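You operate a simulated robot arm through the tools that you are given. There is no shell and no other tool. Be economical: measure what you need, move in short steps, check, and stop when the job is done.

You are at the controls of a simulated robot arm. One attempt, no reset.

JOB
Cap the water tank, start the pump unit and open the ballast knob until the cloudy water clears.
Fine: tank cap on before the red switch; shut the ballast knob again; leave the pipe link alone. Where these are worked on the way, their far stop is far enough and under half their travel is too little: ballast knob.
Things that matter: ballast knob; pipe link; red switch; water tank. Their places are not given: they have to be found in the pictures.

It is judged by the outcome, as a careful person would: the job done as asked, and still so three seconds after it is handed in. It fails if anything else is knocked over, pushed out of place, dropped, spilled or broken. A push-on lid holds only when it is set on centred and level and pressed home; a screw cap is set on level and turned clockwise until tight.

ROBOT AND FRAMES
A 7-joint arm with a two-finger parallel gripper, fixed in place. Base frame: the origin is at the foot of the arm, x ahead of it, y to its left, z up; the work surface is at about z = 70. Readings come in cm, rad, newtons and seconds.
With the tool pointing down near the work surface it reaches from about 28 to 68 cm from the base axis. Its first joint turns from -1.152 to 1.152 rad. Payload 1.57 kg.
The tool frame sits at the grasp point between the pads (the TCP): z along the fingers, y along the line on which they close. The tips reach 3 cm beyond it. Largest opening 11 cm; finger width 2.4, thickness 1.2; the body of the gripper, 4.8 by 11.2 cm, starts 7.8 cm behind the TCP.
Orientation is that of the tool frame in the base frame, as a unit quaternion [x, y, z, w]. With the fingers straight down and closing along the base's y, the tool's x points along the base's -x, its y along +y and its z along -z.

CONTROLS
- The arm moves only by the tool play_rows. Its argument "increments" is a list of rows, each a list of 7 numbers: the shift along the tool's x, y, z in cm, then the turn, a rotation vector about the tool's x, y, z in rad, then the opening, from 0 (shut) to 1 (fully open). In form: [[dx, dy, dz, wx, wy, wz, grip], ...]. A call has 1 to 10 rows; each row shifts and turns the commanded pose from where the row before left it, along the tool's axes as they then stand. Each row takes 0.2 s and may step no farther than 5 cm and 0.15 rad from the row before; otherwise, or with a gripper value out of range, the whole call is refused. Where a pose cannot be reached the arm comes as near as it can. A force on the tool above 90 N (or 10 N above the force at the start of the call, whichever is more), or a blocked arm, ends the call early, and 0.2 s more pass. The fingers move at their own pace (about 10.8 cm/s each) and stop on an object; they squeeze with about 40 N. The grip force told is the motor's: it shows also when the fingers shut on nothing. Time passes only in rows, and 0.2 s behind the last, so rows that do not move let the fingers close. The reply holds the time, the measured pose of the TCP, the force on the tool along the base axes, the opening and the grip force, in the units named above and with some noise, with the torque about the TCP (base axes, N m) and any sound that the robot's microphone picked up.
- Cameras (640 x 400 px; columns grow to the right, rows downward): "scene" is fixed at [16.61, -40.07, 138.88]; the picture's right is [0.72, -0.69, 0.00], its down [-0.49, -0.51, -0.70] and it looks along [0.49, 0.50, -0.71] (base axes); focal length 320 px, centre (320, 200). "wrist" rides on the gripper at [7, 1.6, -14.1] in the tool frame; the picture's right is [-0.23, 0.97, 0.00], its down [-0.86, -0.20, -0.48] and it looks along [-0.47, -0.11, 0.88] (tool axes); focal length 222 px, centre (320, 200).
- capture(camera): a new picture of that camera. The clock stands still meanwhile.
- point_at(camera, pixels): for up to 12 pixels [column, row] of the newest picture of that camera ("zoom" is the newest enlarged one), the place [x, y, z] in the base frame of the surface seen there, good to about 0.2 cm. The clock stands still meanwhile.
- inspect(camera, box): a new picture of the part [left, top, right, bottom] of that camera's present view, enlarged. The clock stands still meanwhile.
- hand_in(): hands the job in; it is judged then, once.

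Keep the steps short. Do not move on a guess: measure, check each grasp and each placing, and mend mistakes. In all there are 80 turns and 54 pictures (those below and enlarged ones count). Leave the gripper open and the arm clear of the work at the hand-in unless told otherwise, and finish with a single line.

The tools are called after "Request:" by a JSON object that holds its "fn" and its "kwargs". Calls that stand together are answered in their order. play_rows: Moves the arm, as the interface text tells. Its arguments: {"type":"object","properties":{"increments":{"type":"array"}},"required":["increments"]} The other tools are called the same way: capture (camera) takes a picture; point_at (camera, pixels) gives the place of the surface under pixels of a picture; inspect (camera, box) takes an enlarged picture of a part of a camera's view; hand_in () hands the job in.

At the start:

```text
time_s: 0.0
ee_pos: [41.63, 15.29, 98.91]
orientation: [0.0, 1.0, 0.0, 0.001]
force: [-0.9, -0.9, -0.4]
wrist_torque: [0.01, 0.01, 0.02]
gripper_width: 10.98
grasp_force: 0.1
```

scene: 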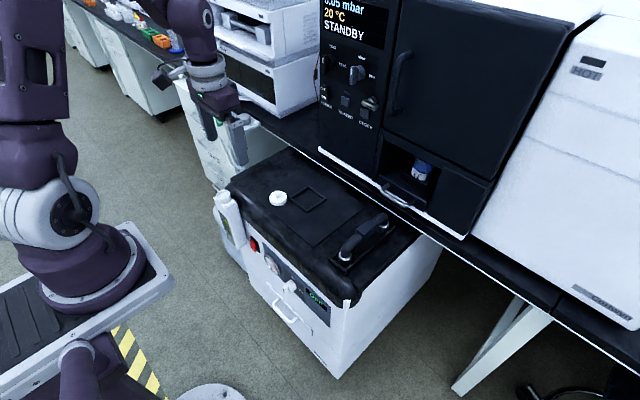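
wrist: 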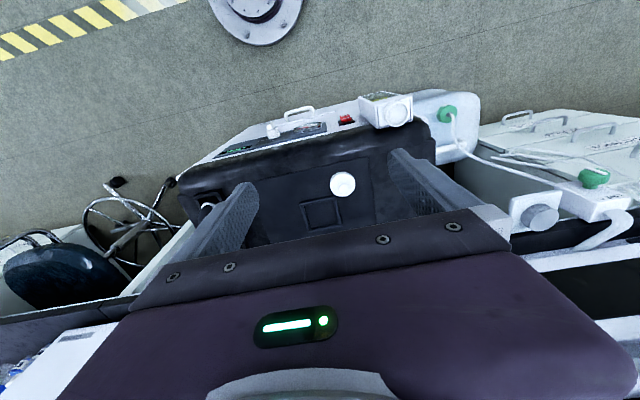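

I see a pump unit with a red switch at about (253,243), two knobs on its front, a white cap on top at (278,198) and a bottle at its left side. I'll enlarge these parts first.

Request:
{"fn": "inspect", "kwargs": {"camera": "scene", "box": [200, 170, 360, 270]}}

Request:
{"fn": "inspect", "kwargs": {"camera": "scene", "box": [230, 220, 358, 300]}}

Request:
{"fn": "inspect", "kwargs": {"camera": "wrist", "box": [220, 80, 460, 230]}}

```text
4.00 times, centred on (280, 220) of scene
```

zoom: 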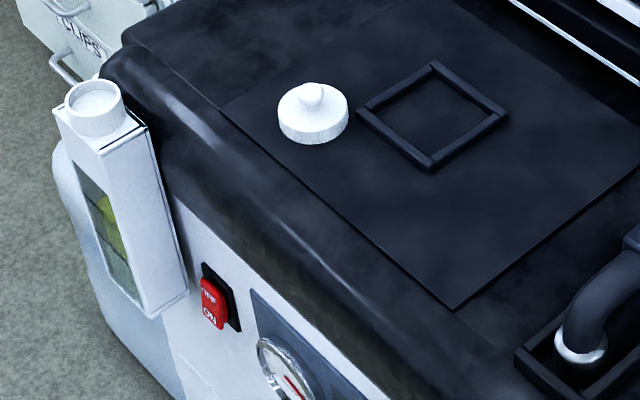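

```text
5.00 times, centred on (294, 260) of scene
```

zoom: 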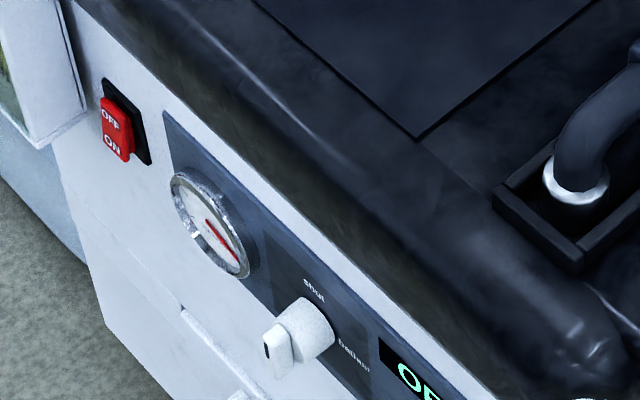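

```text
2.67 times, centred on (340, 155) of wrist
```

zoom: 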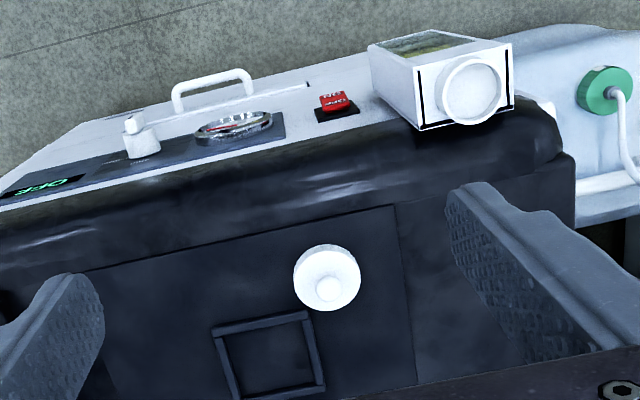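

The tank is the white box at the left with an open round neck, and the cap, which has a small top button, lies on the lid. I'll measure these points next.

Request:
{"fn": "point_at", "kwargs": {"camera": "zoom", "pixels": [[328, 288], [300, 270], [355, 270], [325, 252], [328, 308], [470, 92], [444, 92], [498, 92], [470, 65], [470, 122], [420, 50], [420, 128]]}}

Request:
{"fn": "point_at", "kwargs": {"camera": "scene", "pixels": [[252, 241], [254, 248], [258, 244], [278, 192], [278, 196], [284, 289], [287, 287], [294, 285], [300, 292], [223, 197], [235, 240], [310, 296]]}}

Request:
{"fn": "inspect", "kwargs": {"camera": "scene", "box": [208, 180, 272, 220]}}

Request:
{"fn": "inspect", "kwargs": {"camera": "scene", "box": [270, 270, 318, 300]}}

```text
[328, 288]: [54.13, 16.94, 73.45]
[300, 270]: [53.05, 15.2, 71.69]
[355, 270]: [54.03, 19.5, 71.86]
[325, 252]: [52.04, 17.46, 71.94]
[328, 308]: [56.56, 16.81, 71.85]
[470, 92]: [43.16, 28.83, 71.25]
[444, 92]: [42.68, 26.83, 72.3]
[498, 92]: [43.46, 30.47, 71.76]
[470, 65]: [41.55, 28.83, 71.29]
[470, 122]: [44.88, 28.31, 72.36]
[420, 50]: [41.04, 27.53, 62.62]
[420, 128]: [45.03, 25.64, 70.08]
```

```text
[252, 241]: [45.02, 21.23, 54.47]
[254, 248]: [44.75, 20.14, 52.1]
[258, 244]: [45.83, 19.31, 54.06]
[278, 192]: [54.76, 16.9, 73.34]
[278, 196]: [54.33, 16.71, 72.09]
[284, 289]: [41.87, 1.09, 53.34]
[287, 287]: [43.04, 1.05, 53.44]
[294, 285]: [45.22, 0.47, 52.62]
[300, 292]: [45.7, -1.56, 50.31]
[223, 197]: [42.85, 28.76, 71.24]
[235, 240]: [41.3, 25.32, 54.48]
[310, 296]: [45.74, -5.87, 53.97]
```

```text
10.00 times, centred on (240, 200) of scene
```

zoom: 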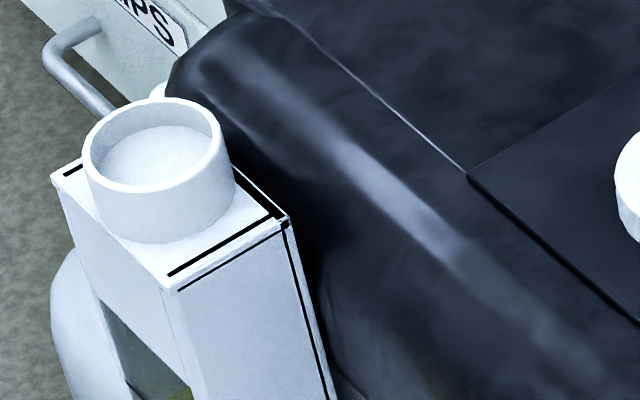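

```text
13.33 times, centred on (294, 285) of scene
```

zoom: 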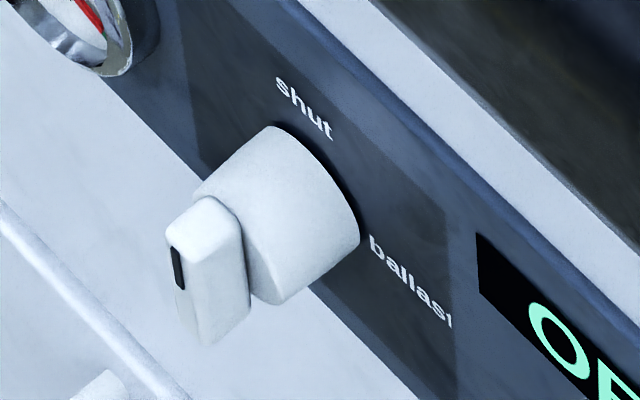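

The cap is centred near (54.4, 17.0), its disc top is at about z 72, and the neck is near (43.1, 28.7) with its rim at about 72.4. I'll move above the cap.

Request:
{"fn": "play_rows", "kwargs": {"increments": [[-2.56, 0.34, 3.2, 0, 0, 0, 1], [-2.56, 0.34, 3.2, 0, 0, 0, 1], [-2.56, 0.34, 3.2, 0, 0, 0, 1], [-2.56, 0.34, 3.2, 0, 0, 0, 1], [-2.56, 0.34, 3.2, 0, 0, 0, 1], [0, 0, 0, 0, 0, 0, 1]]}}

Request:
{"fn": "inspect", "kwargs": {"camera": "wrist", "box": [240, 100, 400, 200]}}

Request:
{"fn": "capture", "kwargs": {"camera": "wrist"}}

```text
time_s: 1.4
ee_pos: [54.59, 16.89, 82.8]
orientation: [0.0, 1.0, 0.0, 0.0]
force: [0.2, 0.3, 0.3]
wrist_torque: [0.02, 0.02, 0.01]
gripper_width: 11.0
grasp_force: 0.0
```

```text
4.00 times, centred on (320, 150) of wrist
```

zoom: 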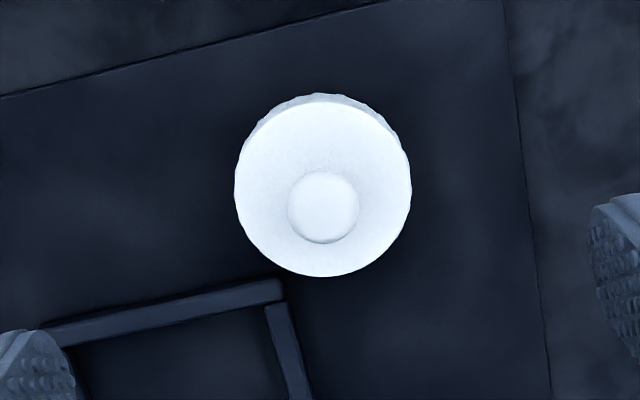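

```text
45 pictures are left
```

wrist: 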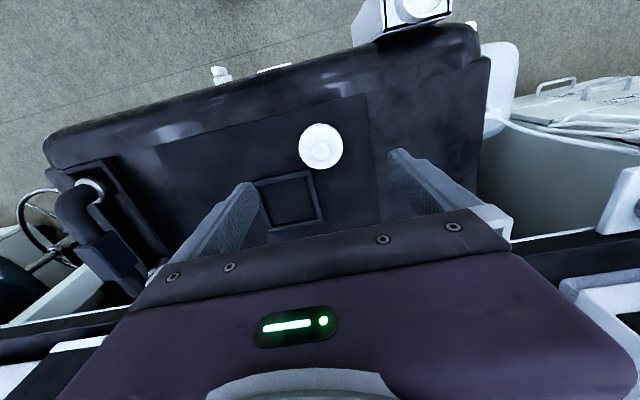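

Now I'll measure the disc outline and the button from the enlarged picture.

Request:
{"fn": "point_at", "kwargs": {"camera": "zoom", "pixels": [[240, 190], [406, 190], [322, 112], [322, 272], [265, 135], [380, 250], [323, 205], [322, 97], [322, 85], [322, 290]]}}

Request:
{"fn": "inspect", "kwargs": {"camera": "scene", "box": [262, 183, 294, 203]}}

```text
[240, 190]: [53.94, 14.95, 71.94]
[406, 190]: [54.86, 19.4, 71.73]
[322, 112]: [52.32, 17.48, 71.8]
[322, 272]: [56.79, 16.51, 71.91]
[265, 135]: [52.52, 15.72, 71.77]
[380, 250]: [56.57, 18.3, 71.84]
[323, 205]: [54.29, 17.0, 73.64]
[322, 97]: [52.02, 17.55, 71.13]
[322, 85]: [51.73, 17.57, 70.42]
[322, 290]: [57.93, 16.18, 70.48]
```

```text
16.00 times, centred on (278, 193) of scene
```

zoom: 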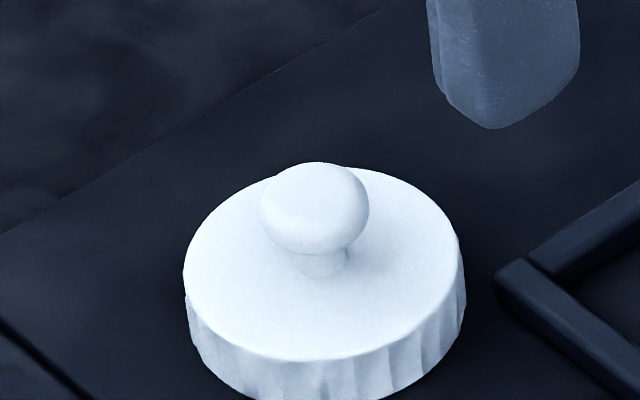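

The cap is centred at (54.5, 17.1), with radius 2.3, top z 71.85 and the lid surface at about 70.45. I'll go down until the tips are just above the lid, with the fingers partly closed.

Request:
{"fn": "play_rows", "kwargs": {"increments": [[0.05, 0.2, 0, 0, 0, 0, 0.65], [0, 0, 3, 0, 0, 0, 0.65], [0, 0, 3, 0, 0, 0, 0.65], [0, 0, 2.5, 0, 0, 0, 0.65], [0, 0, 0.5, 0, 0, 0, 0.65], [0, 0, 0, 0, 0, 0, 0.65]]}}

Request:
{"fn": "inspect", "kwargs": {"camera": "scene", "box": [246, 163, 310, 203]}}

```text
time_s: 2.8
ee_pos: [54.56, 17.22, 73.96]
orientation: [0.0, 1.0, 0.0, 0.0]
force: [-0.1, -0.2, 0.0]
wrist_torque: [0.0, 0.0, -0.03]
gripper_width: 7.14
grasp_force: 0.0
```

```text
10.00 times, centred on (278, 183) of scene
```

zoom: 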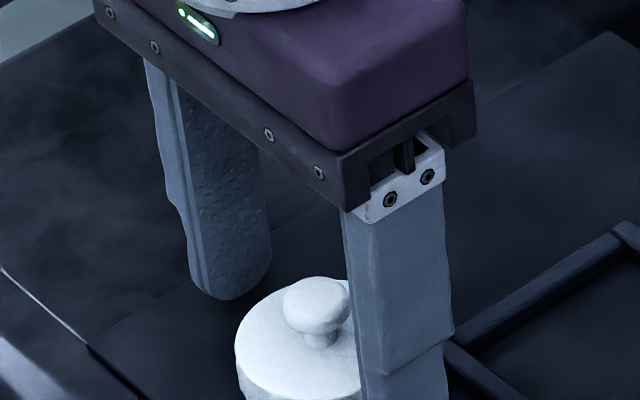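

The fingers straddle the cap. I'll lower slightly and close.

Request:
{"fn": "play_rows", "kwargs": {"increments": [[0, -0.05, 0.15, 0, 0, 0, 0.65], [0, 0, 0, 0, 0, 0, 0.3], [0, 0, 0, 0, 0, 0, 0.3], [0, 0, 0, 0, 0, 0, 0.3], [0, 0, 0, 0, 0, 0, 0.3]]}}

```text
time_s: 4.0
ee_pos: [54.49, 17.01, 73.67]
orientation: [0.0, 1.0, 0.001, 0.0]
force: [-0.2, -0.9, -1.1]
wrist_torque: [0.0, -0.01, 0.03]
gripper_width: 4.92
grasp_force: 40.2
```

The grip holds at 4.9 cm width and 40 N. I'll lift and carry the cap above the neck.

Request:
{"fn": "play_rows", "kwargs": {"increments": [[0, 0, -3, 0, 0, 0, 0.3], [0, 0, -3, 0, 0, 0, 0.3], [0, 0, -1, 0, 0, 0, 0.3], [2.85, 2.93, 0, 0, 0, 0, 0.3], [2.85, 2.93, 0, 0, 0, 0, 0.3], [2.85, 2.93, 0, 0, 0, 0, 0.3], [2.85, 2.93, 0, 0, 0, 0, 0.3], [0, 0, 0, 0, 0, 0, 0.3]]}}

Request:
{"fn": "inspect", "kwargs": {"camera": "scene", "box": [184, 150, 280, 210]}}

Request:
{"fn": "capture", "kwargs": {"camera": "wrist"}}

```text
time_s: 5.8
ee_pos: [43.02, 28.93, 80.94]
orientation: [0.0, 1.0, 0.0, 0.001]
force: [-0.3, -0.6, 0.4]
wrist_torque: [0.02, -0.03, -0.01]
gripper_width: 4.95
grasp_force: 40.1
```

```text
6.67 times, centred on (232, 180) of scene
```

zoom: 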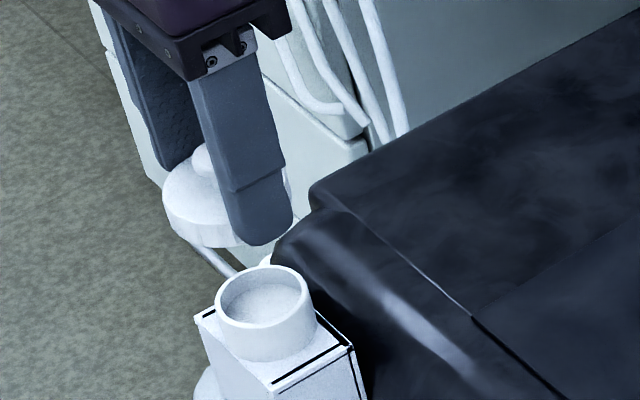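

```text
41 pictures are left
```

wrist: 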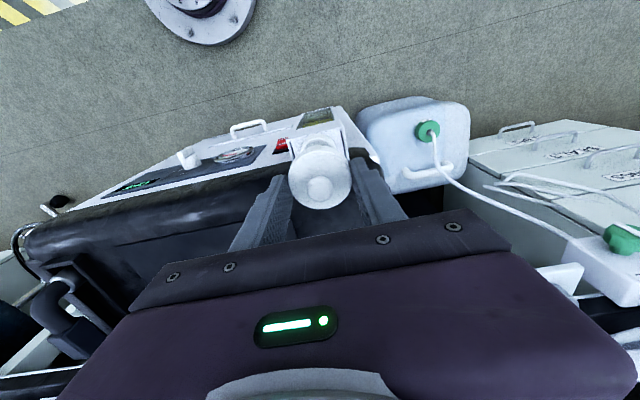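

The neck is visible below the cap. I'll measure the rim and the held cap from the enlarged picture.

Request:
{"fn": "inspect", "kwargs": {"camera": "scene", "box": [200, 170, 248, 200]}}

Request:
{"fn": "inspect", "kwargs": {"camera": "wrist", "box": [272, 125, 368, 215]}}

```text
13.33 times, centred on (224, 185) of scene
```

zoom: 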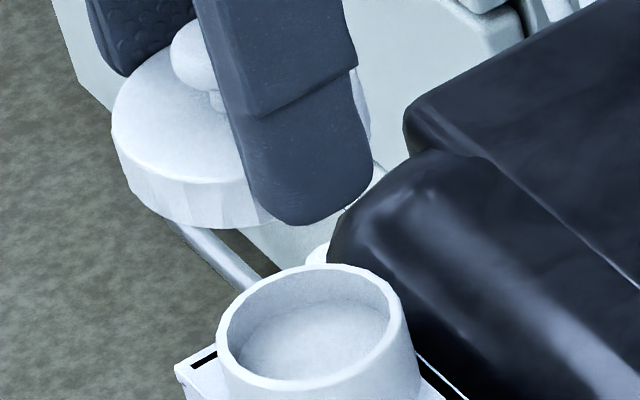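

```text
4.44 times, centred on (320, 170) of wrist
```

zoom: 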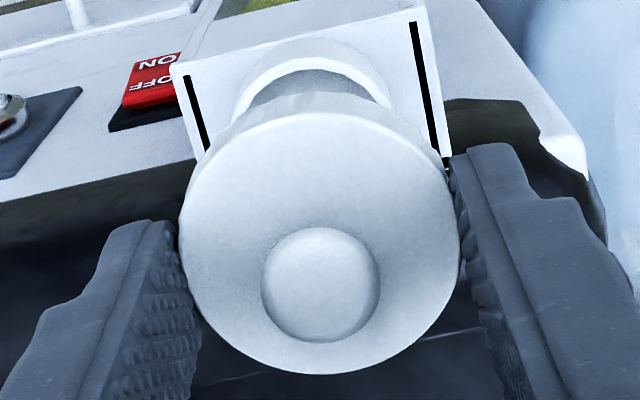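

Request:
{"fn": "point_at", "kwargs": {"camera": "zoom", "pixels": [[187, 245], [452, 230], [310, 120], [325, 366], [320, 285], [250, 90], [385, 95], [310, 45], [225, 330], [420, 320]]}}

Request:
{"fn": "point_at", "kwargs": {"camera": "scene", "pixels": [[216.7, 195.1], [230.0, 194.0], [223.1, 190.1], [223.2, 198.9], [218.1, 191.9], [228.3, 197.7], [218.5, 198], [228.2, 191.2]]}}

```text
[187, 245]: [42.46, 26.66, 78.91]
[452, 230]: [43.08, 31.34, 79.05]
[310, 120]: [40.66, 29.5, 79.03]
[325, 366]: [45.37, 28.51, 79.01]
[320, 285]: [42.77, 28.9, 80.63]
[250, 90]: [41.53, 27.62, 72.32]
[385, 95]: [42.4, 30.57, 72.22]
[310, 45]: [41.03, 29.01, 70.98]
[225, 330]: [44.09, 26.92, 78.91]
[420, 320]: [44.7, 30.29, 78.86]
```

```text
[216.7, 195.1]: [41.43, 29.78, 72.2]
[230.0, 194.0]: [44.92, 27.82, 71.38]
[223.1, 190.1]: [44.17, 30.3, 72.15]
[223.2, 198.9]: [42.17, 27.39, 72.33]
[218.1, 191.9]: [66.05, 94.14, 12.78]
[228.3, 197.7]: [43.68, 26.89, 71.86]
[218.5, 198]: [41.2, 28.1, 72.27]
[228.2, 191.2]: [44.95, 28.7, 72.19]
```

The cap is centred under the tool at (43.0, 29.0), and the neck centre is about (43.07, 28.82) with its rim at z 72.25. I'll shift slightly and lower to just above the rim.

Request:
{"fn": "play_rows", "kwargs": {"increments": [[-0.04, -0.12, 2, 0, 0, 0, 0.3], [0, 0, 2, 0, 0, 0, 0.3], [0, 0, 0.8, 0, 0, 0, 0.3], [0, 0, 0, 0, 0, 0, 0.3]]}}

Request:
{"fn": "inspect", "kwargs": {"camera": "scene", "box": [200, 175, 248, 205]}}

Request:
{"fn": "inspect", "kwargs": {"camera": "wrist", "box": [272, 125, 368, 215]}}

```text
time_s: 6.8
ee_pos: [43.11, 28.81, 75.94]
orientation: [0.0, 1.0, 0.0, 0.0]
force: [-0.1, -0.9, 0.8]
wrist_torque: [0.0, -0.03, 0.02]
gripper_width: 4.94
grasp_force: 40.6
```

```text
13.33 times, centred on (224, 190) of scene
```

zoom: 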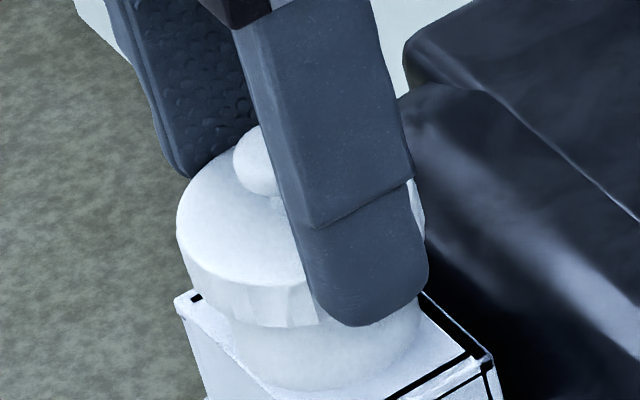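

```text
4.44 times, centred on (320, 170) of wrist
```

zoom: 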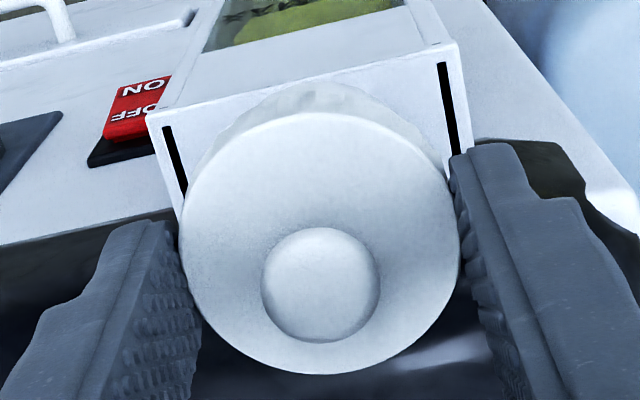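

It looks centred over the neck. I'll lower in small steps and watch the force.

Request:
{"fn": "play_rows", "kwargs": {"increments": [[0, 0, 0.3, 0, 0, 0, 0.3], [0, 0, 0.3, 0, 0, 0, 0.3], [0, 0, 0.2, 0, 0, 0, 0.3]]}}

```text
time_s: 7.6
ee_pos: [43.16, 28.79, 75.05]
orientation: [0.0, 1.0, 0.0, 0.001]
force: [0.2, -0.8, -1.0]
wrist_torque: [0.01, 0.0, -0.01]
gripper_width: 4.94
grasp_force: 40.3
```

Request:
{"fn": "play_rows", "kwargs": {"increments": [[0, 0, 0.2, 0, 0, 0, 0.3], [0, 0, 0.2, 0, 0, 0, 0.3], [0, 0, 0.2, 0, 0, 0, 0.3]]}}

```text
time_s: 8.4
ee_pos: [43.04, 28.66, 74.67]
orientation: [-0.002, 1.0, 0.001, 0.0]
force: [0.1, -0.3, -0.1]
wrist_torque: [-0.02, 0.01, 0.02]
gripper_width: 4.93
grasp_force: 40.1
```

There is still almost no force, so I'll go on down.

Request:
{"fn": "play_rows", "kwargs": {"increments": [[0, 0, 0.15, 0, 0, 0, 0.3], [0, 0, 0.15, 0, 0, 0, 0.3], [0, 0, 0, 0, 0, 0, 0.3]]}}

Request:
{"fn": "inspect", "kwargs": {"camera": "scene", "box": [200, 175, 248, 205]}}

```text
time_s: 9.2
ee_pos: [43.16, 28.91, 74.36]
orientation: [0.0, 1.0, 0.001, 0.001]
force: [-12.7, 0.0, 50.5]
wrist_torque: [-0.03, 0.31, 0.02]
gripper_width: 4.95
grasp_force: 39.8
heard: snap
```

```text
13.33 times, centred on (224, 190) of scene
```

zoom: 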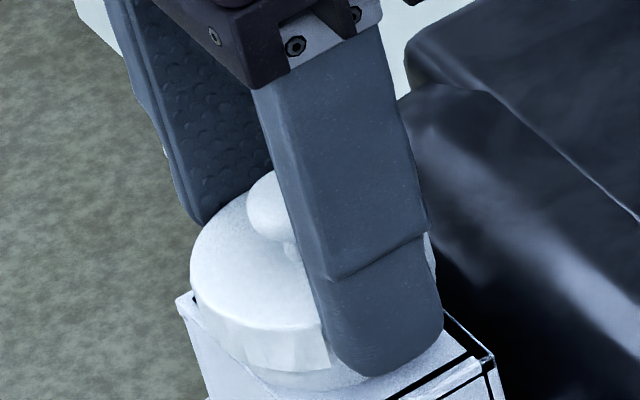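

I heard a snap at 50 N, so the push-on lid is home. I'll open the fingers a little and rise.

Request:
{"fn": "play_rows", "kwargs": {"increments": [[0, 0, 0, 0, 0, 0, 0.65], [0, 0, 0, 0, 0, 0, 0.65], [0, 0, -2, 0, 0, 0, 0.65], [0, 0, -4, 0, 0, 0, 0.65], [0, 0, -4, 0, 0, 0, 0.65], [0, 0, 0, 0, 0, 0, 0.65]]}}

Request:
{"fn": "inspect", "kwargs": {"camera": "scene", "box": [200, 175, 248, 205]}}

Request:
{"fn": "inspect", "kwargs": {"camera": "scene", "box": [232, 230, 280, 260]}}

```text
time_s: 10.6
ee_pos: [42.93, 28.64, 84.13]
orientation: [0.001, 1.0, 0.001, 0.0]
force: [-0.3, 0.6, -0.1]
wrist_torque: [-0.01, 0.02, 0.01]
gripper_width: 7.15
grasp_force: 0.1
```

```text
13.33 times, centred on (224, 190) of scene
```

zoom: 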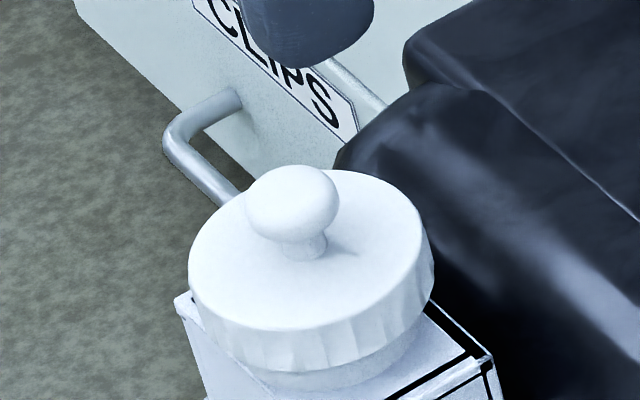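

```text
13.33 times, centred on (256, 245) of scene
```

zoom: 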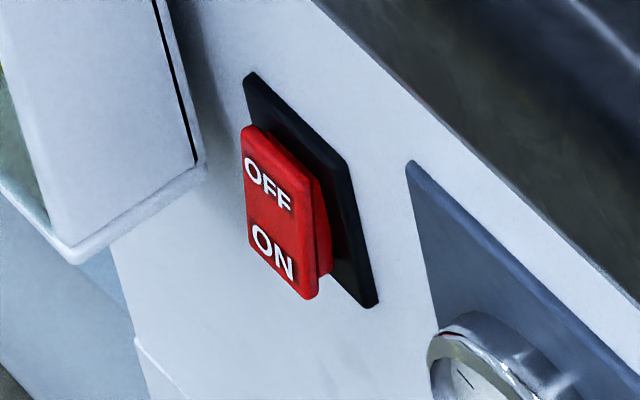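

The cap sits level. Next is the rocker switch, so I'll measure the switch, the panel plane, the knob and the front overhang.

Request:
{"fn": "point_at", "kwargs": {"camera": "zoom", "pixels": [[250, 135], [300, 180], [255, 235], [305, 290], [270, 250], [285, 215], [365, 290], [255, 85], [400, 260], [360, 60], [540, 240], [140, 230]]}}

Request:
{"fn": "inspect", "kwargs": {"camera": "scene", "box": [270, 272, 318, 302]}}

```text
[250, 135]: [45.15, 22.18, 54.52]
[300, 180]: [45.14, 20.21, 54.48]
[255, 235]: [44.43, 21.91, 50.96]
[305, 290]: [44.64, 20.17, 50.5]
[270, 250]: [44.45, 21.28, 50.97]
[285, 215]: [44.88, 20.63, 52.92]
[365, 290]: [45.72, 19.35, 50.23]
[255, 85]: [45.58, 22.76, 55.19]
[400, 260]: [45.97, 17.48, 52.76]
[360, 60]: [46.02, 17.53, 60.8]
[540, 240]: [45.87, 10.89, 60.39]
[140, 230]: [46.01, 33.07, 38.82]
```

```text
13.33 times, centred on (294, 287) of scene
```

zoom: 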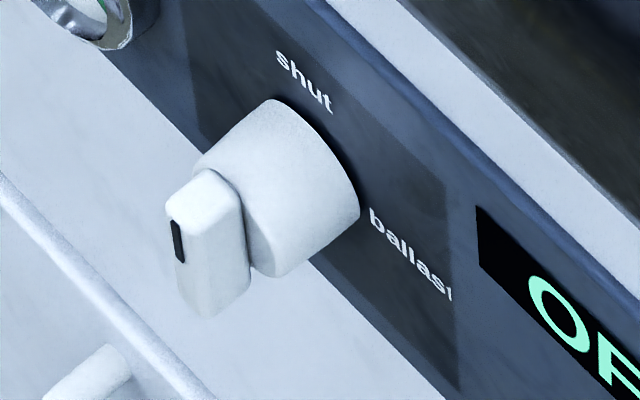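

The front panel is at x≈46 facing −x, and the switch's ON half is near (44.45, 21.1, 51). Now I'll measure the knob.

Request:
{"fn": "point_at", "kwargs": {"camera": "zoom", "pixels": [[200, 185], [178, 240], [205, 180], [235, 195], [190, 300], [210, 310], [245, 290], [225, 240], [290, 105], [350, 220], [280, 270], [210, 160]]}}

Request:
{"fn": "capture", "kwargs": {"camera": "scene"}}

```text
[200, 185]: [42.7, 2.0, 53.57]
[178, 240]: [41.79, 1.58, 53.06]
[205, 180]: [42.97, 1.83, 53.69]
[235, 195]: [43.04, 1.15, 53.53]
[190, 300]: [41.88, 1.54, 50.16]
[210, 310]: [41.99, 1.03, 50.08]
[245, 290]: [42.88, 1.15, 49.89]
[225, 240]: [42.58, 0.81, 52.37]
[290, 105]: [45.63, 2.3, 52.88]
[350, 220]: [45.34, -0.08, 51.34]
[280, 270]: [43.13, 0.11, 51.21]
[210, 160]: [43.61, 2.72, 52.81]
```

```text
32 pictures are left
```

scene: 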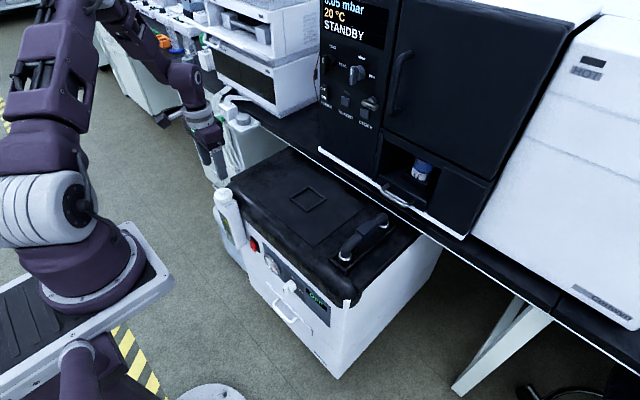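

The lever bar is vertical, with y about 0.9–2.0, z 49.9–53.7 and x 41.8–43. The switch comes first: I'll back off from the tank, close the fingers and start the −90° yaw so the gripper body is narrow beside the tank.

Request:
{"fn": "play_rows", "kwargs": {"increments": [[4, -2.5, 0, 0, 0, 0, 0], [4, -2.5, 0, 0, 0, 0, 0], [4, -2.5, 0, 0, 0, 0, 0], [0, 0, 0, 0, 0, -0.143, 0], [0, 0, 0, 0, 0, -0.143, 0], [0, 0, 0, 0, 0, -0.143, 0], [0, 0, 0, 0, 0, -0.143, 0], [0, 0, 0, 0, 0, -0.143, 0], [0, 0, 0, 0, 0, -0.143, 0]]}}

Request:
{"fn": "play_rows", "kwargs": {"increments": [[0, 0, 0, 0, 0, -0.143, 0], [0, 0, 0, 0, 0, -0.143, 0], [0, 0, 0, 0, 0, -0.143, 0], [0, 0, 0, 0, 0, -0.143, 0], [0, 0, 0, 0, 0, -0.141, 0], [0, 0, 0, 0, 0, 0, 0]]}}

```text
time_s: 12.6
ee_pos: [31.15, 21.17, 84.13]
orientation: [-0.417, 0.909, -0.001, 0.0]
force: [0.5, 0.2, 0.1]
wrist_torque: [-0.02, 0.02, -0.01]
gripper_width: 0.02
grasp_force: 20.7
```

```text
time_s: 14.0
ee_pos: [31.16, 21.07, 84.17]
orientation: [0.708, -0.706, 0.001, 0.0]
force: [0.4, 0.5, -0.6]
wrist_torque: [-0.04, -0.01, -0.03]
gripper_width: 0.0
grasp_force: 21.4
```

Now I'll tilt the tips toward the panel (wx positive) by about 1.05 rad at this height.

Request:
{"fn": "play_rows", "kwargs": {"increments": [[0, 0, 0, 0.15, 0, 0, 0], [0, 0, 0, 0.15, 0, 0, 0], [0, 0, 0, 0.15, 0, 0, 0], [0, 0, 0, 0.15, 0, 0, 0], [0, 0, 0, 0.15, 0, 0, 0], [0, 0, 0, 0.15, 0, 0, 0], [0, 0, 0, 0.15, 0, 0, 0], [0, 0, 0, 0, 0, 0, 0]]}}

```text
time_s: 15.8
ee_pos: [31.08, 21.06, 84.22]
orientation: [0.612, -0.612, 0.354, -0.355]
force: [-0.6, -0.3, 0.4]
wrist_torque: [0.02, 0.0, 0.03]
gripper_width: 0.01
grasp_force: 22.0
```

The tilt reached 60° exactly. I'll lower straight down in front of the panel at x≈31.

Request:
{"fn": "play_rows", "kwargs": {"increments": [[0, 3.46, 2.0, 0, 0, 0, 0], [0, 3.46, 2.0, 0, 0, 0, 0], [0, 3.46, 2.0, 0, 0, 0, 0], [0, 3.46, 2.0, 0, 0, 0, 0], [0, 3.46, 2.0, 0, 0, 0, 0], [0, 0, 0, 0, 0, 0, 0]]}}

```text
time_s: 17.2
ee_pos: [31.08, 21.26, 64.32]
orientation: [0.613, -0.611, 0.355, -0.354]
force: [0.0, -0.2, 0.5]
wrist_torque: [0.0, 0.0, -0.01]
gripper_width: 0.02
grasp_force: 20.6
```

Request:
{"fn": "play_rows", "kwargs": {"increments": [[0, 3.46, 2.0, 0, 0, 0, 0], [0, 3.46, 2.0, 0, 0, 0, 0], [0, 3.46, 2.0, 0, 0, 0, 0], [0, 0.69, 0.4, 0, 0, 0, 0], [0, 0, 0, 0, 0, 0, 0]]}}

Request:
{"fn": "capture", "kwargs": {"camera": "scene"}}

Request:
{"fn": "capture", "kwargs": {"camera": "wrist"}}

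```text
time_s: 18.4
ee_pos: [34.36, 22.44, 59.57]
orientation: [-0.612, 0.612, -0.354, 0.353]
force: [-0.6, 0.2, -0.5]
wrist_torque: [-0.01, 0.01, -0.01]
gripper_width: 0.0
grasp_force: 21.3
out of reach, approached as far as the arm can: row 1, 2, 3, 4
```

```text
31 pictures are left
```

scene: 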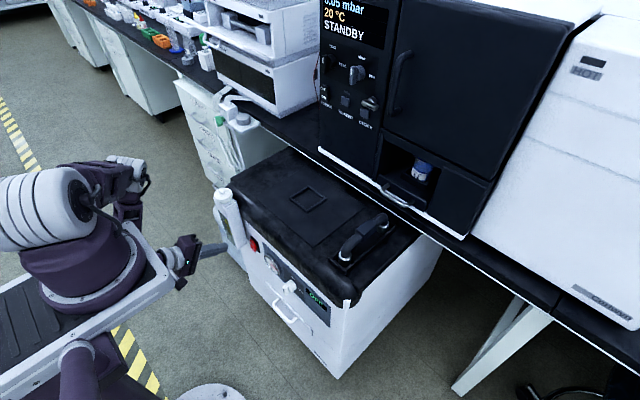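

```text
30 pictures are left
```

wrist: 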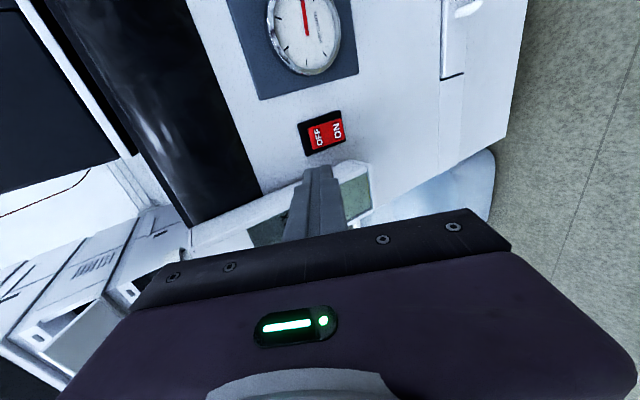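

Close to the base the arm was limited at (34.4, 22.4, 59.6). I'll nudge forward with a small row to see where the command stands.

Request:
{"fn": "play_rows", "kwargs": {"increments": [[0, -0.5, 0.87, 0, 0, 0, 0], [0, 0, 0, 0, 0, 0, 0]]}}

```text
time_s: 19.0
ee_pos: [35.36, 22.35, 59.61]
orientation: [0.612, -0.612, 0.354, -0.354]
force: [-0.1, 0.4, -0.6]
wrist_torque: [-0.01, 0.01, -0.03]
gripper_width: 0.0
grasp_force: 21.2
```

The command restarts from the reached pose, so relative moves stay valid. I'll go diagonally to a point just in front of the ON half.

Request:
{"fn": "play_rows", "kwargs": {"increments": [[0.3, 1.2, 1.97, 0, 0, 0, 0], [0.3, 1.2, 1.97, 0, 0, 0, 0], [0.3, 1.2, 1.97, 0, 0, 0, 0], [0.3, 1.2, 1.97, 0, 0, 0, 0], [0, 0, 0, 0, 0, 0, 0]]}}

Request:
{"fn": "inspect", "kwargs": {"camera": "scene", "box": [216, 220, 296, 270]}}

Request:
{"fn": "inspect", "kwargs": {"camera": "wrist", "box": [240, 60, 400, 160]}}

```text
time_s: 20.2
ee_pos: [40.18, 23.17, 58.23]
orientation: [0.612, -0.612, 0.354, -0.354]
force: [0.8, 0.5, 0.0]
wrist_torque: [-0.01, 0.0, 0.01]
gripper_width: 0.0
grasp_force: 21.7
out of reach, approached as far as the arm can: row 1, 2, 3, 4
```

```text
8.00 times, centred on (256, 245) of scene
```

zoom: 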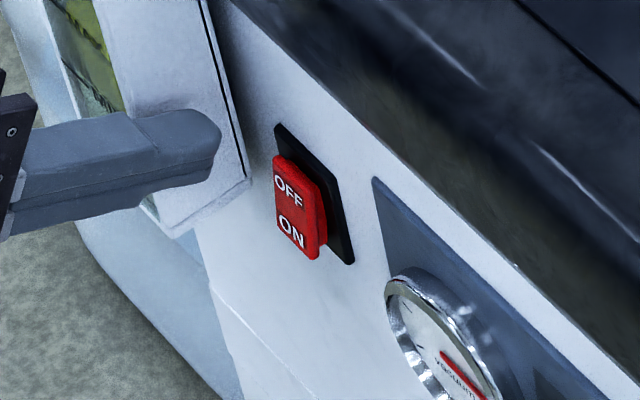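

```text
4.00 times, centred on (320, 110) of wrist
```

zoom: 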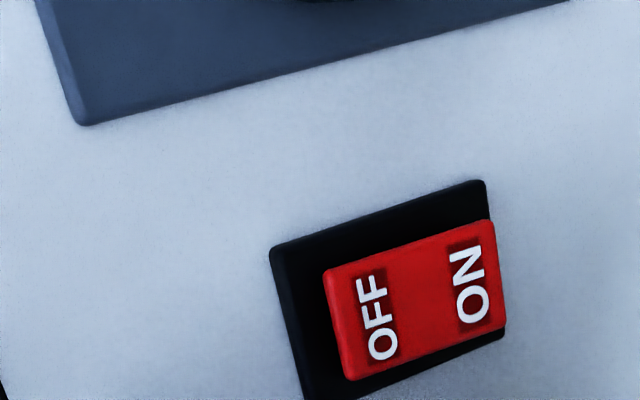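

With the steep tilt the arm is limited at z≈58. I'll reduce the tilt to about 35°, centre on y 21.1, and see how low it can go.

Request:
{"fn": "play_rows", "kwargs": {"increments": [[1, 0, -0.8, -0.15, 0, 0, 0], [1, 0, 0, -0.15, 0, 0, 0], [0, 0, 0, -0.15, 0, 0, 0], [0, 0, 0, 0, 0, 0, 0]]}}

```text
time_s: 21.2
ee_pos: [39.45, 21.06, 58.6]
orientation: [0.676, -0.676, 0.209, -0.208]
force: [-0.5, 0.9, 0.0]
wrist_torque: [0.01, -0.01, 0.0]
gripper_width: 0.0
grasp_force: 21.3
```

Request:
{"fn": "play_rows", "kwargs": {"increments": [[0, 0.86, 1.76, 0, 0, 0, 0], [0, 0.86, 1.76, 0, 0, 0, 0], [0, 0.86, 1.76, 0, 0, 0, 0], [0, 0, 0, 0, 0, 0, 0]]}}

Request:
{"fn": "inspect", "kwargs": {"camera": "scene", "box": [216, 220, 296, 270]}}

```text
time_s: 22.2
ee_pos: [40.11, 21.15, 52.65]
orientation: [-0.675, 0.676, -0.209, 0.209]
force: [0.4, 0.9, -0.8]
wrist_torque: [0.01, -0.05, 0.0]
gripper_width: 0.01
grasp_force: 21.0
```

```text
8.00 times, centred on (256, 245) of scene
```

zoom: 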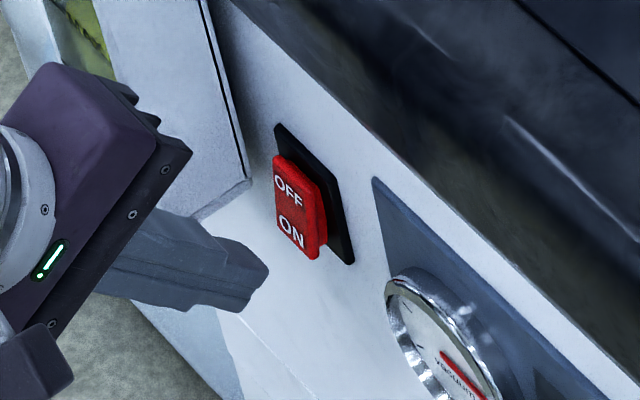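

The tip is in front of and slightly below ON. I'll push forward (+x) in small steps.

Request:
{"fn": "play_rows", "kwargs": {"increments": [[0, -0.41, 0.28, 0, 0, 0, 0], [0, -0.41, 0.28, 0, 0, 0, 0], [0, -0.41, 0.28, 0, 0, 0, 0], [0, -0.2, 0.14, 0, 0, 0, 0]]}}

Request:
{"fn": "inspect", "kwargs": {"camera": "scene", "box": [216, 220, 296, 270]}}

```text
time_s: 23.2
ee_pos: [41.99, 21.05, 52.79]
orientation: [0.676, -0.675, 0.209, -0.208]
force: [-1.4, 0.6, 0.0]
wrist_torque: [0.05, 0.06, 0.01]
gripper_width: 0.0
grasp_force: 21.4
```

```text
8.00 times, centred on (256, 245) of scene
```

zoom: 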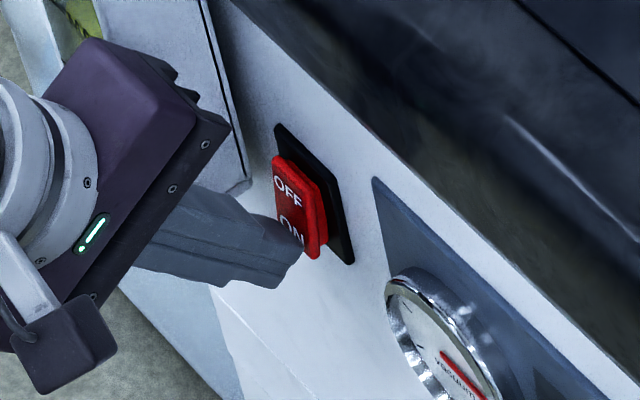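

The tip is just touching the ON half. I'll push further.

Request:
{"fn": "play_rows", "kwargs": {"increments": [[0, -0.2, 0.14, 0, 0, 0, 0], [0, -0.2, 0.14, 0, 0, 0, 0], [0, -0.2, 0.14, 0, 0, 0, 0]]}}

```text
time_s: 24.0
ee_pos: [42.29, 20.89, 52.58]
orientation: [-0.675, 0.677, -0.207, 0.206]
force: [-46.9, 4.8, 29.7]
wrist_torque: [0.08, 0.17, 0.14]
gripper_width: 0.0
grasp_force: 21.2
```

Request:
{"fn": "inspect", "kwargs": {"camera": "scene", "box": [232, 228, 280, 258]}}

Request:
{"fn": "inspect", "kwargs": {"camera": "scene", "box": [240, 250, 336, 310]}}

```text
13.33 times, centred on (256, 243) of scene
```

zoom: 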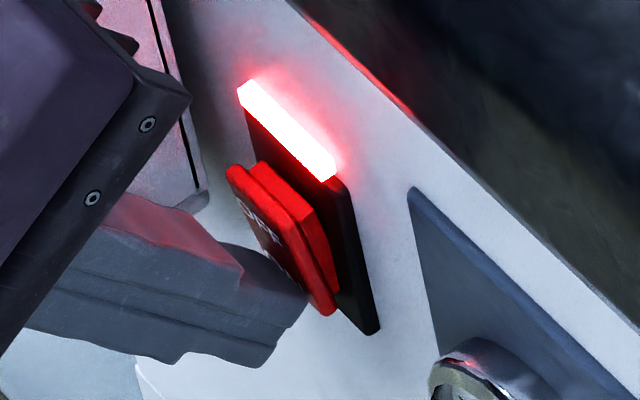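

```text
6.67 times, centred on (288, 280) of scene
```

zoom: 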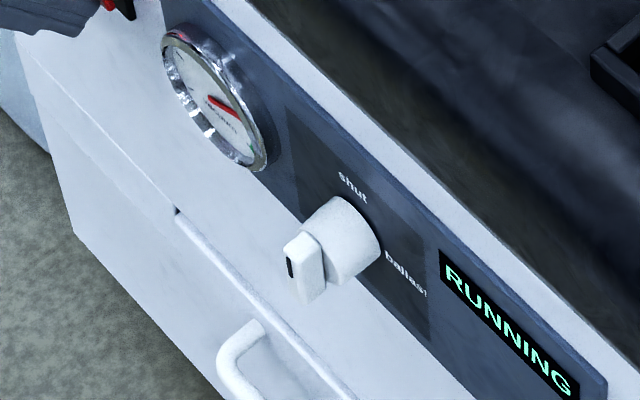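

The switch lamp is lit and the display says RUNNING. I'll back off, rise and un-tilt, and measure the lid's front edge above the knob.

Request:
{"fn": "play_rows", "kwargs": {"increments": [[0, 2.5, -1.7, 0, 0, 0, 0], [0, 2.5, -1.7, 0, 0, 0, 0], [0, -2.26, -3.3, 0, 0, 0, 0], [0, -2.26, -3.3, 0, 0, 0, 0], [0, -2.26, -3.3, 0, 0, 0, 0], [0, -2.26, -3.3, 0, 0, 0, 0], [0, 0, 0, -0.15, 0, 0, 0], [0, 0, 0, -0.15, 0, 0, 0], [0, 0, 0, -0.15, 0, 0, 0], [0, 0, 0, -0.15, 0, 0, 0]]}}

Request:
{"fn": "point_at", "kwargs": {"camera": "zoom", "pixels": [[370, 120], [420, 100], [430, 160], [480, 150], [400, 160], [340, 60], [352, 187], [405, 268], [345, 235], [460, 60], [310, 265], [215, 340]]}}

```text
time_s: 26.2
ee_pos: [36.69, 21.08, 68.77]
orientation: [-0.707, 0.707, 0.0, 0.0]
force: [0.5, 0.1, -0.2]
wrist_torque: [-0.01, -0.02, 0.01]
gripper_width: 0.0
grasp_force: 21.0
```

```text
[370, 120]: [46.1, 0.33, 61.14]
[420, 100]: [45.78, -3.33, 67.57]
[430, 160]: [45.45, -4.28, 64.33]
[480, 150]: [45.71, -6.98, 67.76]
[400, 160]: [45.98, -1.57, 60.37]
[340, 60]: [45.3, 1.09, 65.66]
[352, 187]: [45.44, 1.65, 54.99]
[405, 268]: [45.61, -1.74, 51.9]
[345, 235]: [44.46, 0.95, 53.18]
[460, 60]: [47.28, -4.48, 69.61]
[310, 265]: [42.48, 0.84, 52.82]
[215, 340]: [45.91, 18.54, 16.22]
```

The lid front is at x≈45.2 and the labels are 90° apart, so a vertical tool can work in front of the panel. I'll turn the yaw back.

Request:
{"fn": "play_rows", "kwargs": {"increments": [[0, 0, 0, 0, 0, 0.15, 0], [0, 0, 0, 0, 0, 0.15, 0], [0, 0, 0, 0, 0, 0.15, 0], [0, 0, 0, 0, 0, 0.15, 0], [0, 0, 0, 0, 0, 0.15, 0], [0, 0, 0, 0, 0, 0.15, 0], [0, 0, 0, 0, 0, 0.15, 0], [0, 0, 0, 0, 0, 0.15, 0], [0, 0, 0, 0, 0, 0.15, 0], [0, 0, 0, 0, 0, 0.15, 0]]}}

Request:
{"fn": "play_rows", "kwargs": {"increments": [[0, 0, 0, 0, 0, 0.071, 0], [0, -4.25, 0, 0, 0, 0, 0], [0, -4.25, 0, 0, 0, 0, 0], [0, -4.25, 0, 0, 0, 0, 0], [0, -4.0, 0, 0, 0, 0, 0], [-1.5, 0, 3, 0, 0, 0, 0], [-1.5, 0, 3, 0, 0, 0, 0], [0, 0, 3, 0, 0, 0, 0], [0, 0, 0, 0, 0, 0, 0]]}}

Request:
{"fn": "inspect", "kwargs": {"camera": "scene", "box": [240, 240, 336, 300]}}

```text
time_s: 28.4
ee_pos: [36.71, 21.02, 68.68]
orientation: [-0.034, 0.999, 0.0, 0.0]
force: [0.4, -1.1, -0.6]
wrist_torque: [0.02, 0.0, -0.01]
gripper_width: 0.02
grasp_force: 21.1
```

```text
time_s: 30.4
ee_pos: [39.67, 4.2, 59.59]
orientation: [0.001, 1.0, 0.0, 0.001]
force: [-0.1, -0.6, 0.1]
wrist_torque: [0.0, -0.02, -0.01]
gripper_width: 0.0
grasp_force: 20.8
```

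```text
6.67 times, centred on (288, 270) of scene
```

zoom: 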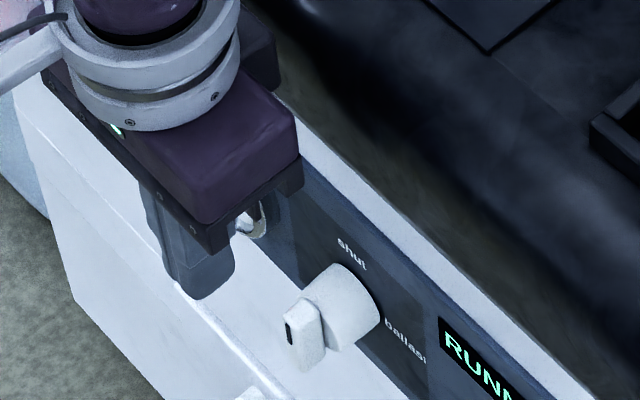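

The fingers are on the +y side of the lever. I'll lower to tip z≈52.7 and move forward to x≈41.65, just ahead of the knob's face.

Request:
{"fn": "play_rows", "kwargs": {"increments": [[0, 0, 2, 0, 0, 0, 0], [0, 0, 1.9, 0, 0, 0, 0], [-1, 0, 0, 0, 0, 0, 0], [-0.95, 0, 0, 0, 0, 0, 0], [0, -0.5, 0, 0, 0, 0, 0], [0, 0, 0, 0, 0, 0, 0]]}}

Request:
{"fn": "inspect", "kwargs": {"camera": "scene", "box": [256, 260, 320, 300]}}

```text
time_s: 31.7
ee_pos: [40.68, 4.23, 55.58]
orientation: [-0.002, 1.0, 0.003, -0.012]
force: [-9.5, 1.6, -1.8]
wrist_torque: [-0.16, -1.02, -0.08]
gripper_width: 0.0
grasp_force: 21.3
stopped in row 6: the force on the tool passed its limit at 91 N (the readings are from after the stop); the commanded pose is now the measured one
```

```text
10.00 times, centred on (288, 280) of scene
```

zoom: 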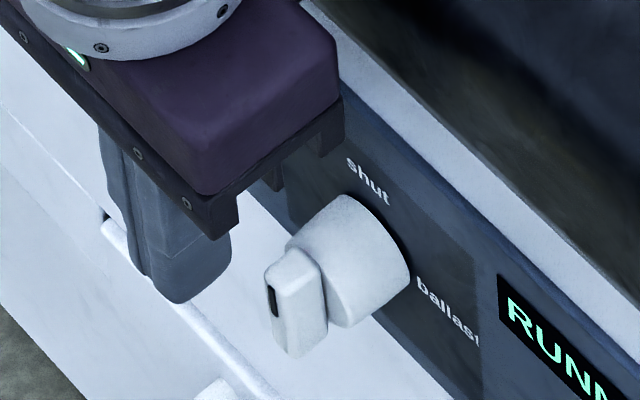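

I was blocked at x=40.7; most likely the flange above touched the lid's front edge. I'll back off, tilt the tool 0.5 rad so the tips lead, and check that nothing moved.

Request:
{"fn": "play_rows", "kwargs": {"increments": [[1.5, 0, 0, 0, 0, 0, 0], [1.0, 0, 0, 0, 0, 0, 0], [0, 0, 0, 0, -0.15, 0, 0], [0, 0, 0, 0, -0.15, 0, 0], [0, 0, 0, 0, -0.15, 0, 0], [0, 0, 0, 0, -0.074, 0, 0], [0, 0, 0, 0, 0, 0, 0]]}}

Request:
{"fn": "capture", "kwargs": {"camera": "scene"}}

```text
time_s: 33.3
ee_pos: [38.2, 4.14, 55.66]
orientation: [-0.002, 0.969, 0.003, 0.249]
force: [0.1, 0.5, -0.4]
wrist_torque: [-0.01, 0.02, 0.0]
gripper_width: 0.03
grasp_force: 22.0
```

```text
21 pictures are left
```

scene: 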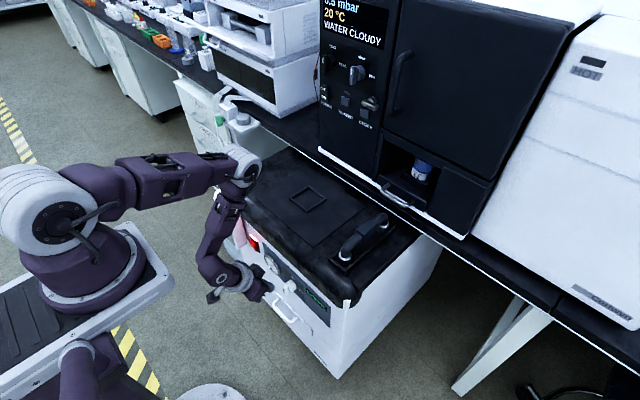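

The monitor now reads "WATER CLOUDY", and nothing is out of place. I'll move in beside the lever's upper half at TCP ≈ (40.4, 4.1, 55.05).

Request:
{"fn": "play_rows", "kwargs": {"increments": [[-0.82, 0, 0.79, 0, 0, 0, 0], [-0.82, 0, 0.79, 0, 0, 0, 0], [0, 0, 0, 0, 0, 0, 0]]}}

Request:
{"fn": "inspect", "kwargs": {"camera": "scene", "box": [256, 260, 320, 300]}}

```text
time_s: 34.1
ee_pos: [40.41, 4.19, 55.12]
orientation: [-0.001, 0.969, 0.003, 0.249]
force: [0.1, -0.7, -0.5]
wrist_torque: [0.01, 0.02, 0.01]
gripper_width: 0.0
grasp_force: 21.7
```

```text
10.00 times, centred on (288, 280) of scene
```

zoom: 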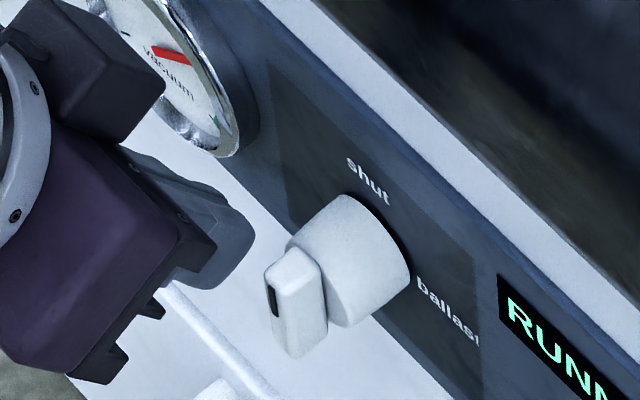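

The finger is beside the lever's upper half. I'll push toward −y in small steps.

Request:
{"fn": "play_rows", "kwargs": {"increments": [[0, -0.4, 0, 0, 0, 0, 0], [0, -0.4, 0, 0, 0, 0, 0], [0, -0.4, 0, 0, 0, 0, 0], [0, -0.4, 0, 0, 0, 0, 0], [0, -0.4, 0, 0, 0, 0, 0]]}}

Request:
{"fn": "inspect", "kwargs": {"camera": "scene", "box": [256, 260, 320, 300]}}

```text
time_s: 35.3
ee_pos: [40.35, 2.08, 55.17]
orientation: [-0.001, 0.968, 0.002, 0.249]
force: [0.2, 0.3, 0.7]
wrist_torque: [-0.03, 0.0, 0.02]
gripper_width: 0.0
grasp_force: 21.0
```

```text
10.00 times, centred on (288, 280) of scene
```

zoom: 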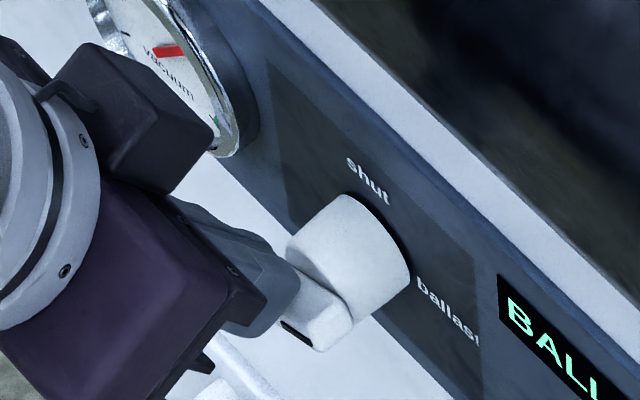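

The knob is turning and the display now reads "BALL…". I'll keep pushing −y, then slightly down to reach the far stop.

Request:
{"fn": "play_rows", "kwargs": {"increments": [[0, -0.4, 0, 0, 0, 0, 0], [0, -0.4, 0, 0, 0, 0, 0], [0, -0.4, 0, 0, 0, 0, 0], [0, 0, 0, 0, 0, 0, 0]]}}

Request:
{"fn": "inspect", "kwargs": {"camera": "scene", "box": [256, 260, 320, 300]}}

```text
time_s: 36.3
ee_pos: [40.45, 0.86, 55.14]
orientation: [-0.001, 0.969, 0.002, 0.247]
force: [0.2, 0.5, 0.4]
wrist_torque: [0.01, 0.01, -0.02]
gripper_width: 0.0
grasp_force: 21.0
```

```text
10.00 times, centred on (288, 280) of scene
```

zoom: 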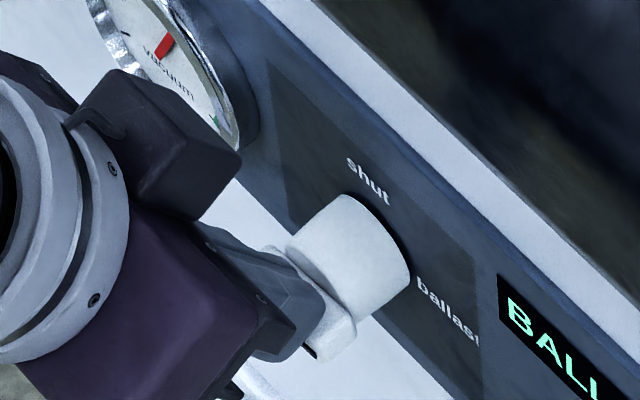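

The lever is almost horizontal. I'll shift to its −y end and press down gently to its stop.

Request:
{"fn": "play_rows", "kwargs": {"increments": [[0, -0.4, 0, 0, 0, 0, 0], [0, -0.4, 0, 0, 0, 0, 0], [0.096, 0, 0.176, 0, 0, 0, 0], [0.096, 0, 0.176, 0, 0, 0, 0]]}}

```text
time_s: 37.3
ee_pos: [40.55, 0.19, 54.92]
orientation: [0.0, 0.968, 0.002, 0.25]
force: [-18.6, 2.7, 61.2]
wrist_torque: [0.3, -0.33, -0.44]
gripper_width: 0.0
grasp_force: 21.2
```

61 N, so the lever is hard against its stop. I'll lift off a few centimetres and check the lever and the monitor.

Request:
{"fn": "play_rows", "kwargs": {"increments": [[-0.24, 0, -0.44, 0, 0, 0, 0], [-0.96, 0, -1.76, 0, 0, 0, 0], [-0.0, 0, -2, 0, 0, 0, 0], [0, 0, 0, 0, 0, 0, 0]]}}

Request:
{"fn": "inspect", "kwargs": {"camera": "scene", "box": [256, 260, 320, 300]}}

Request:
{"fn": "inspect", "kwargs": {"camera": "scene", "box": [316, 0, 396, 50]}}

```text
time_s: 38.3
ee_pos: [39.42, 0.14, 59.0]
orientation: [-0.001, 0.968, 0.003, 0.249]
force: [0.3, 0.1, 0.3]
wrist_torque: [-0.02, 0.02, 0.03]
gripper_width: 0.0
grasp_force: 21.4
```

```text
10.00 times, centred on (288, 280) of scene
```

zoom: 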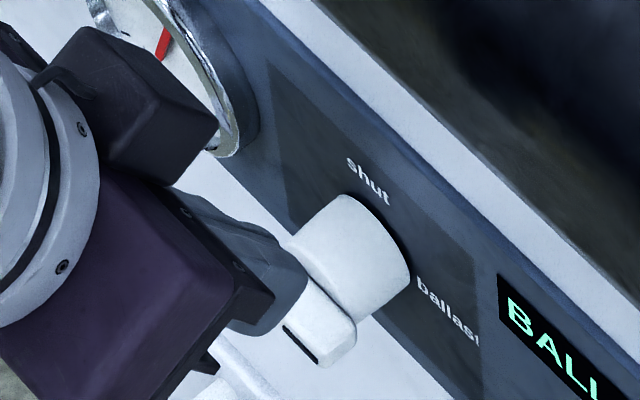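

```text
8.00 times, centred on (356, 25) of scene
```

zoom: 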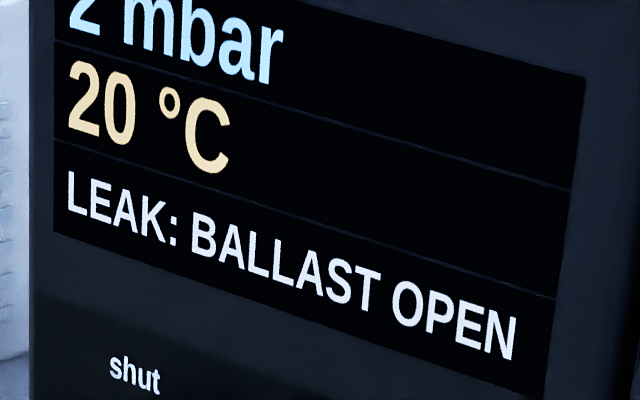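

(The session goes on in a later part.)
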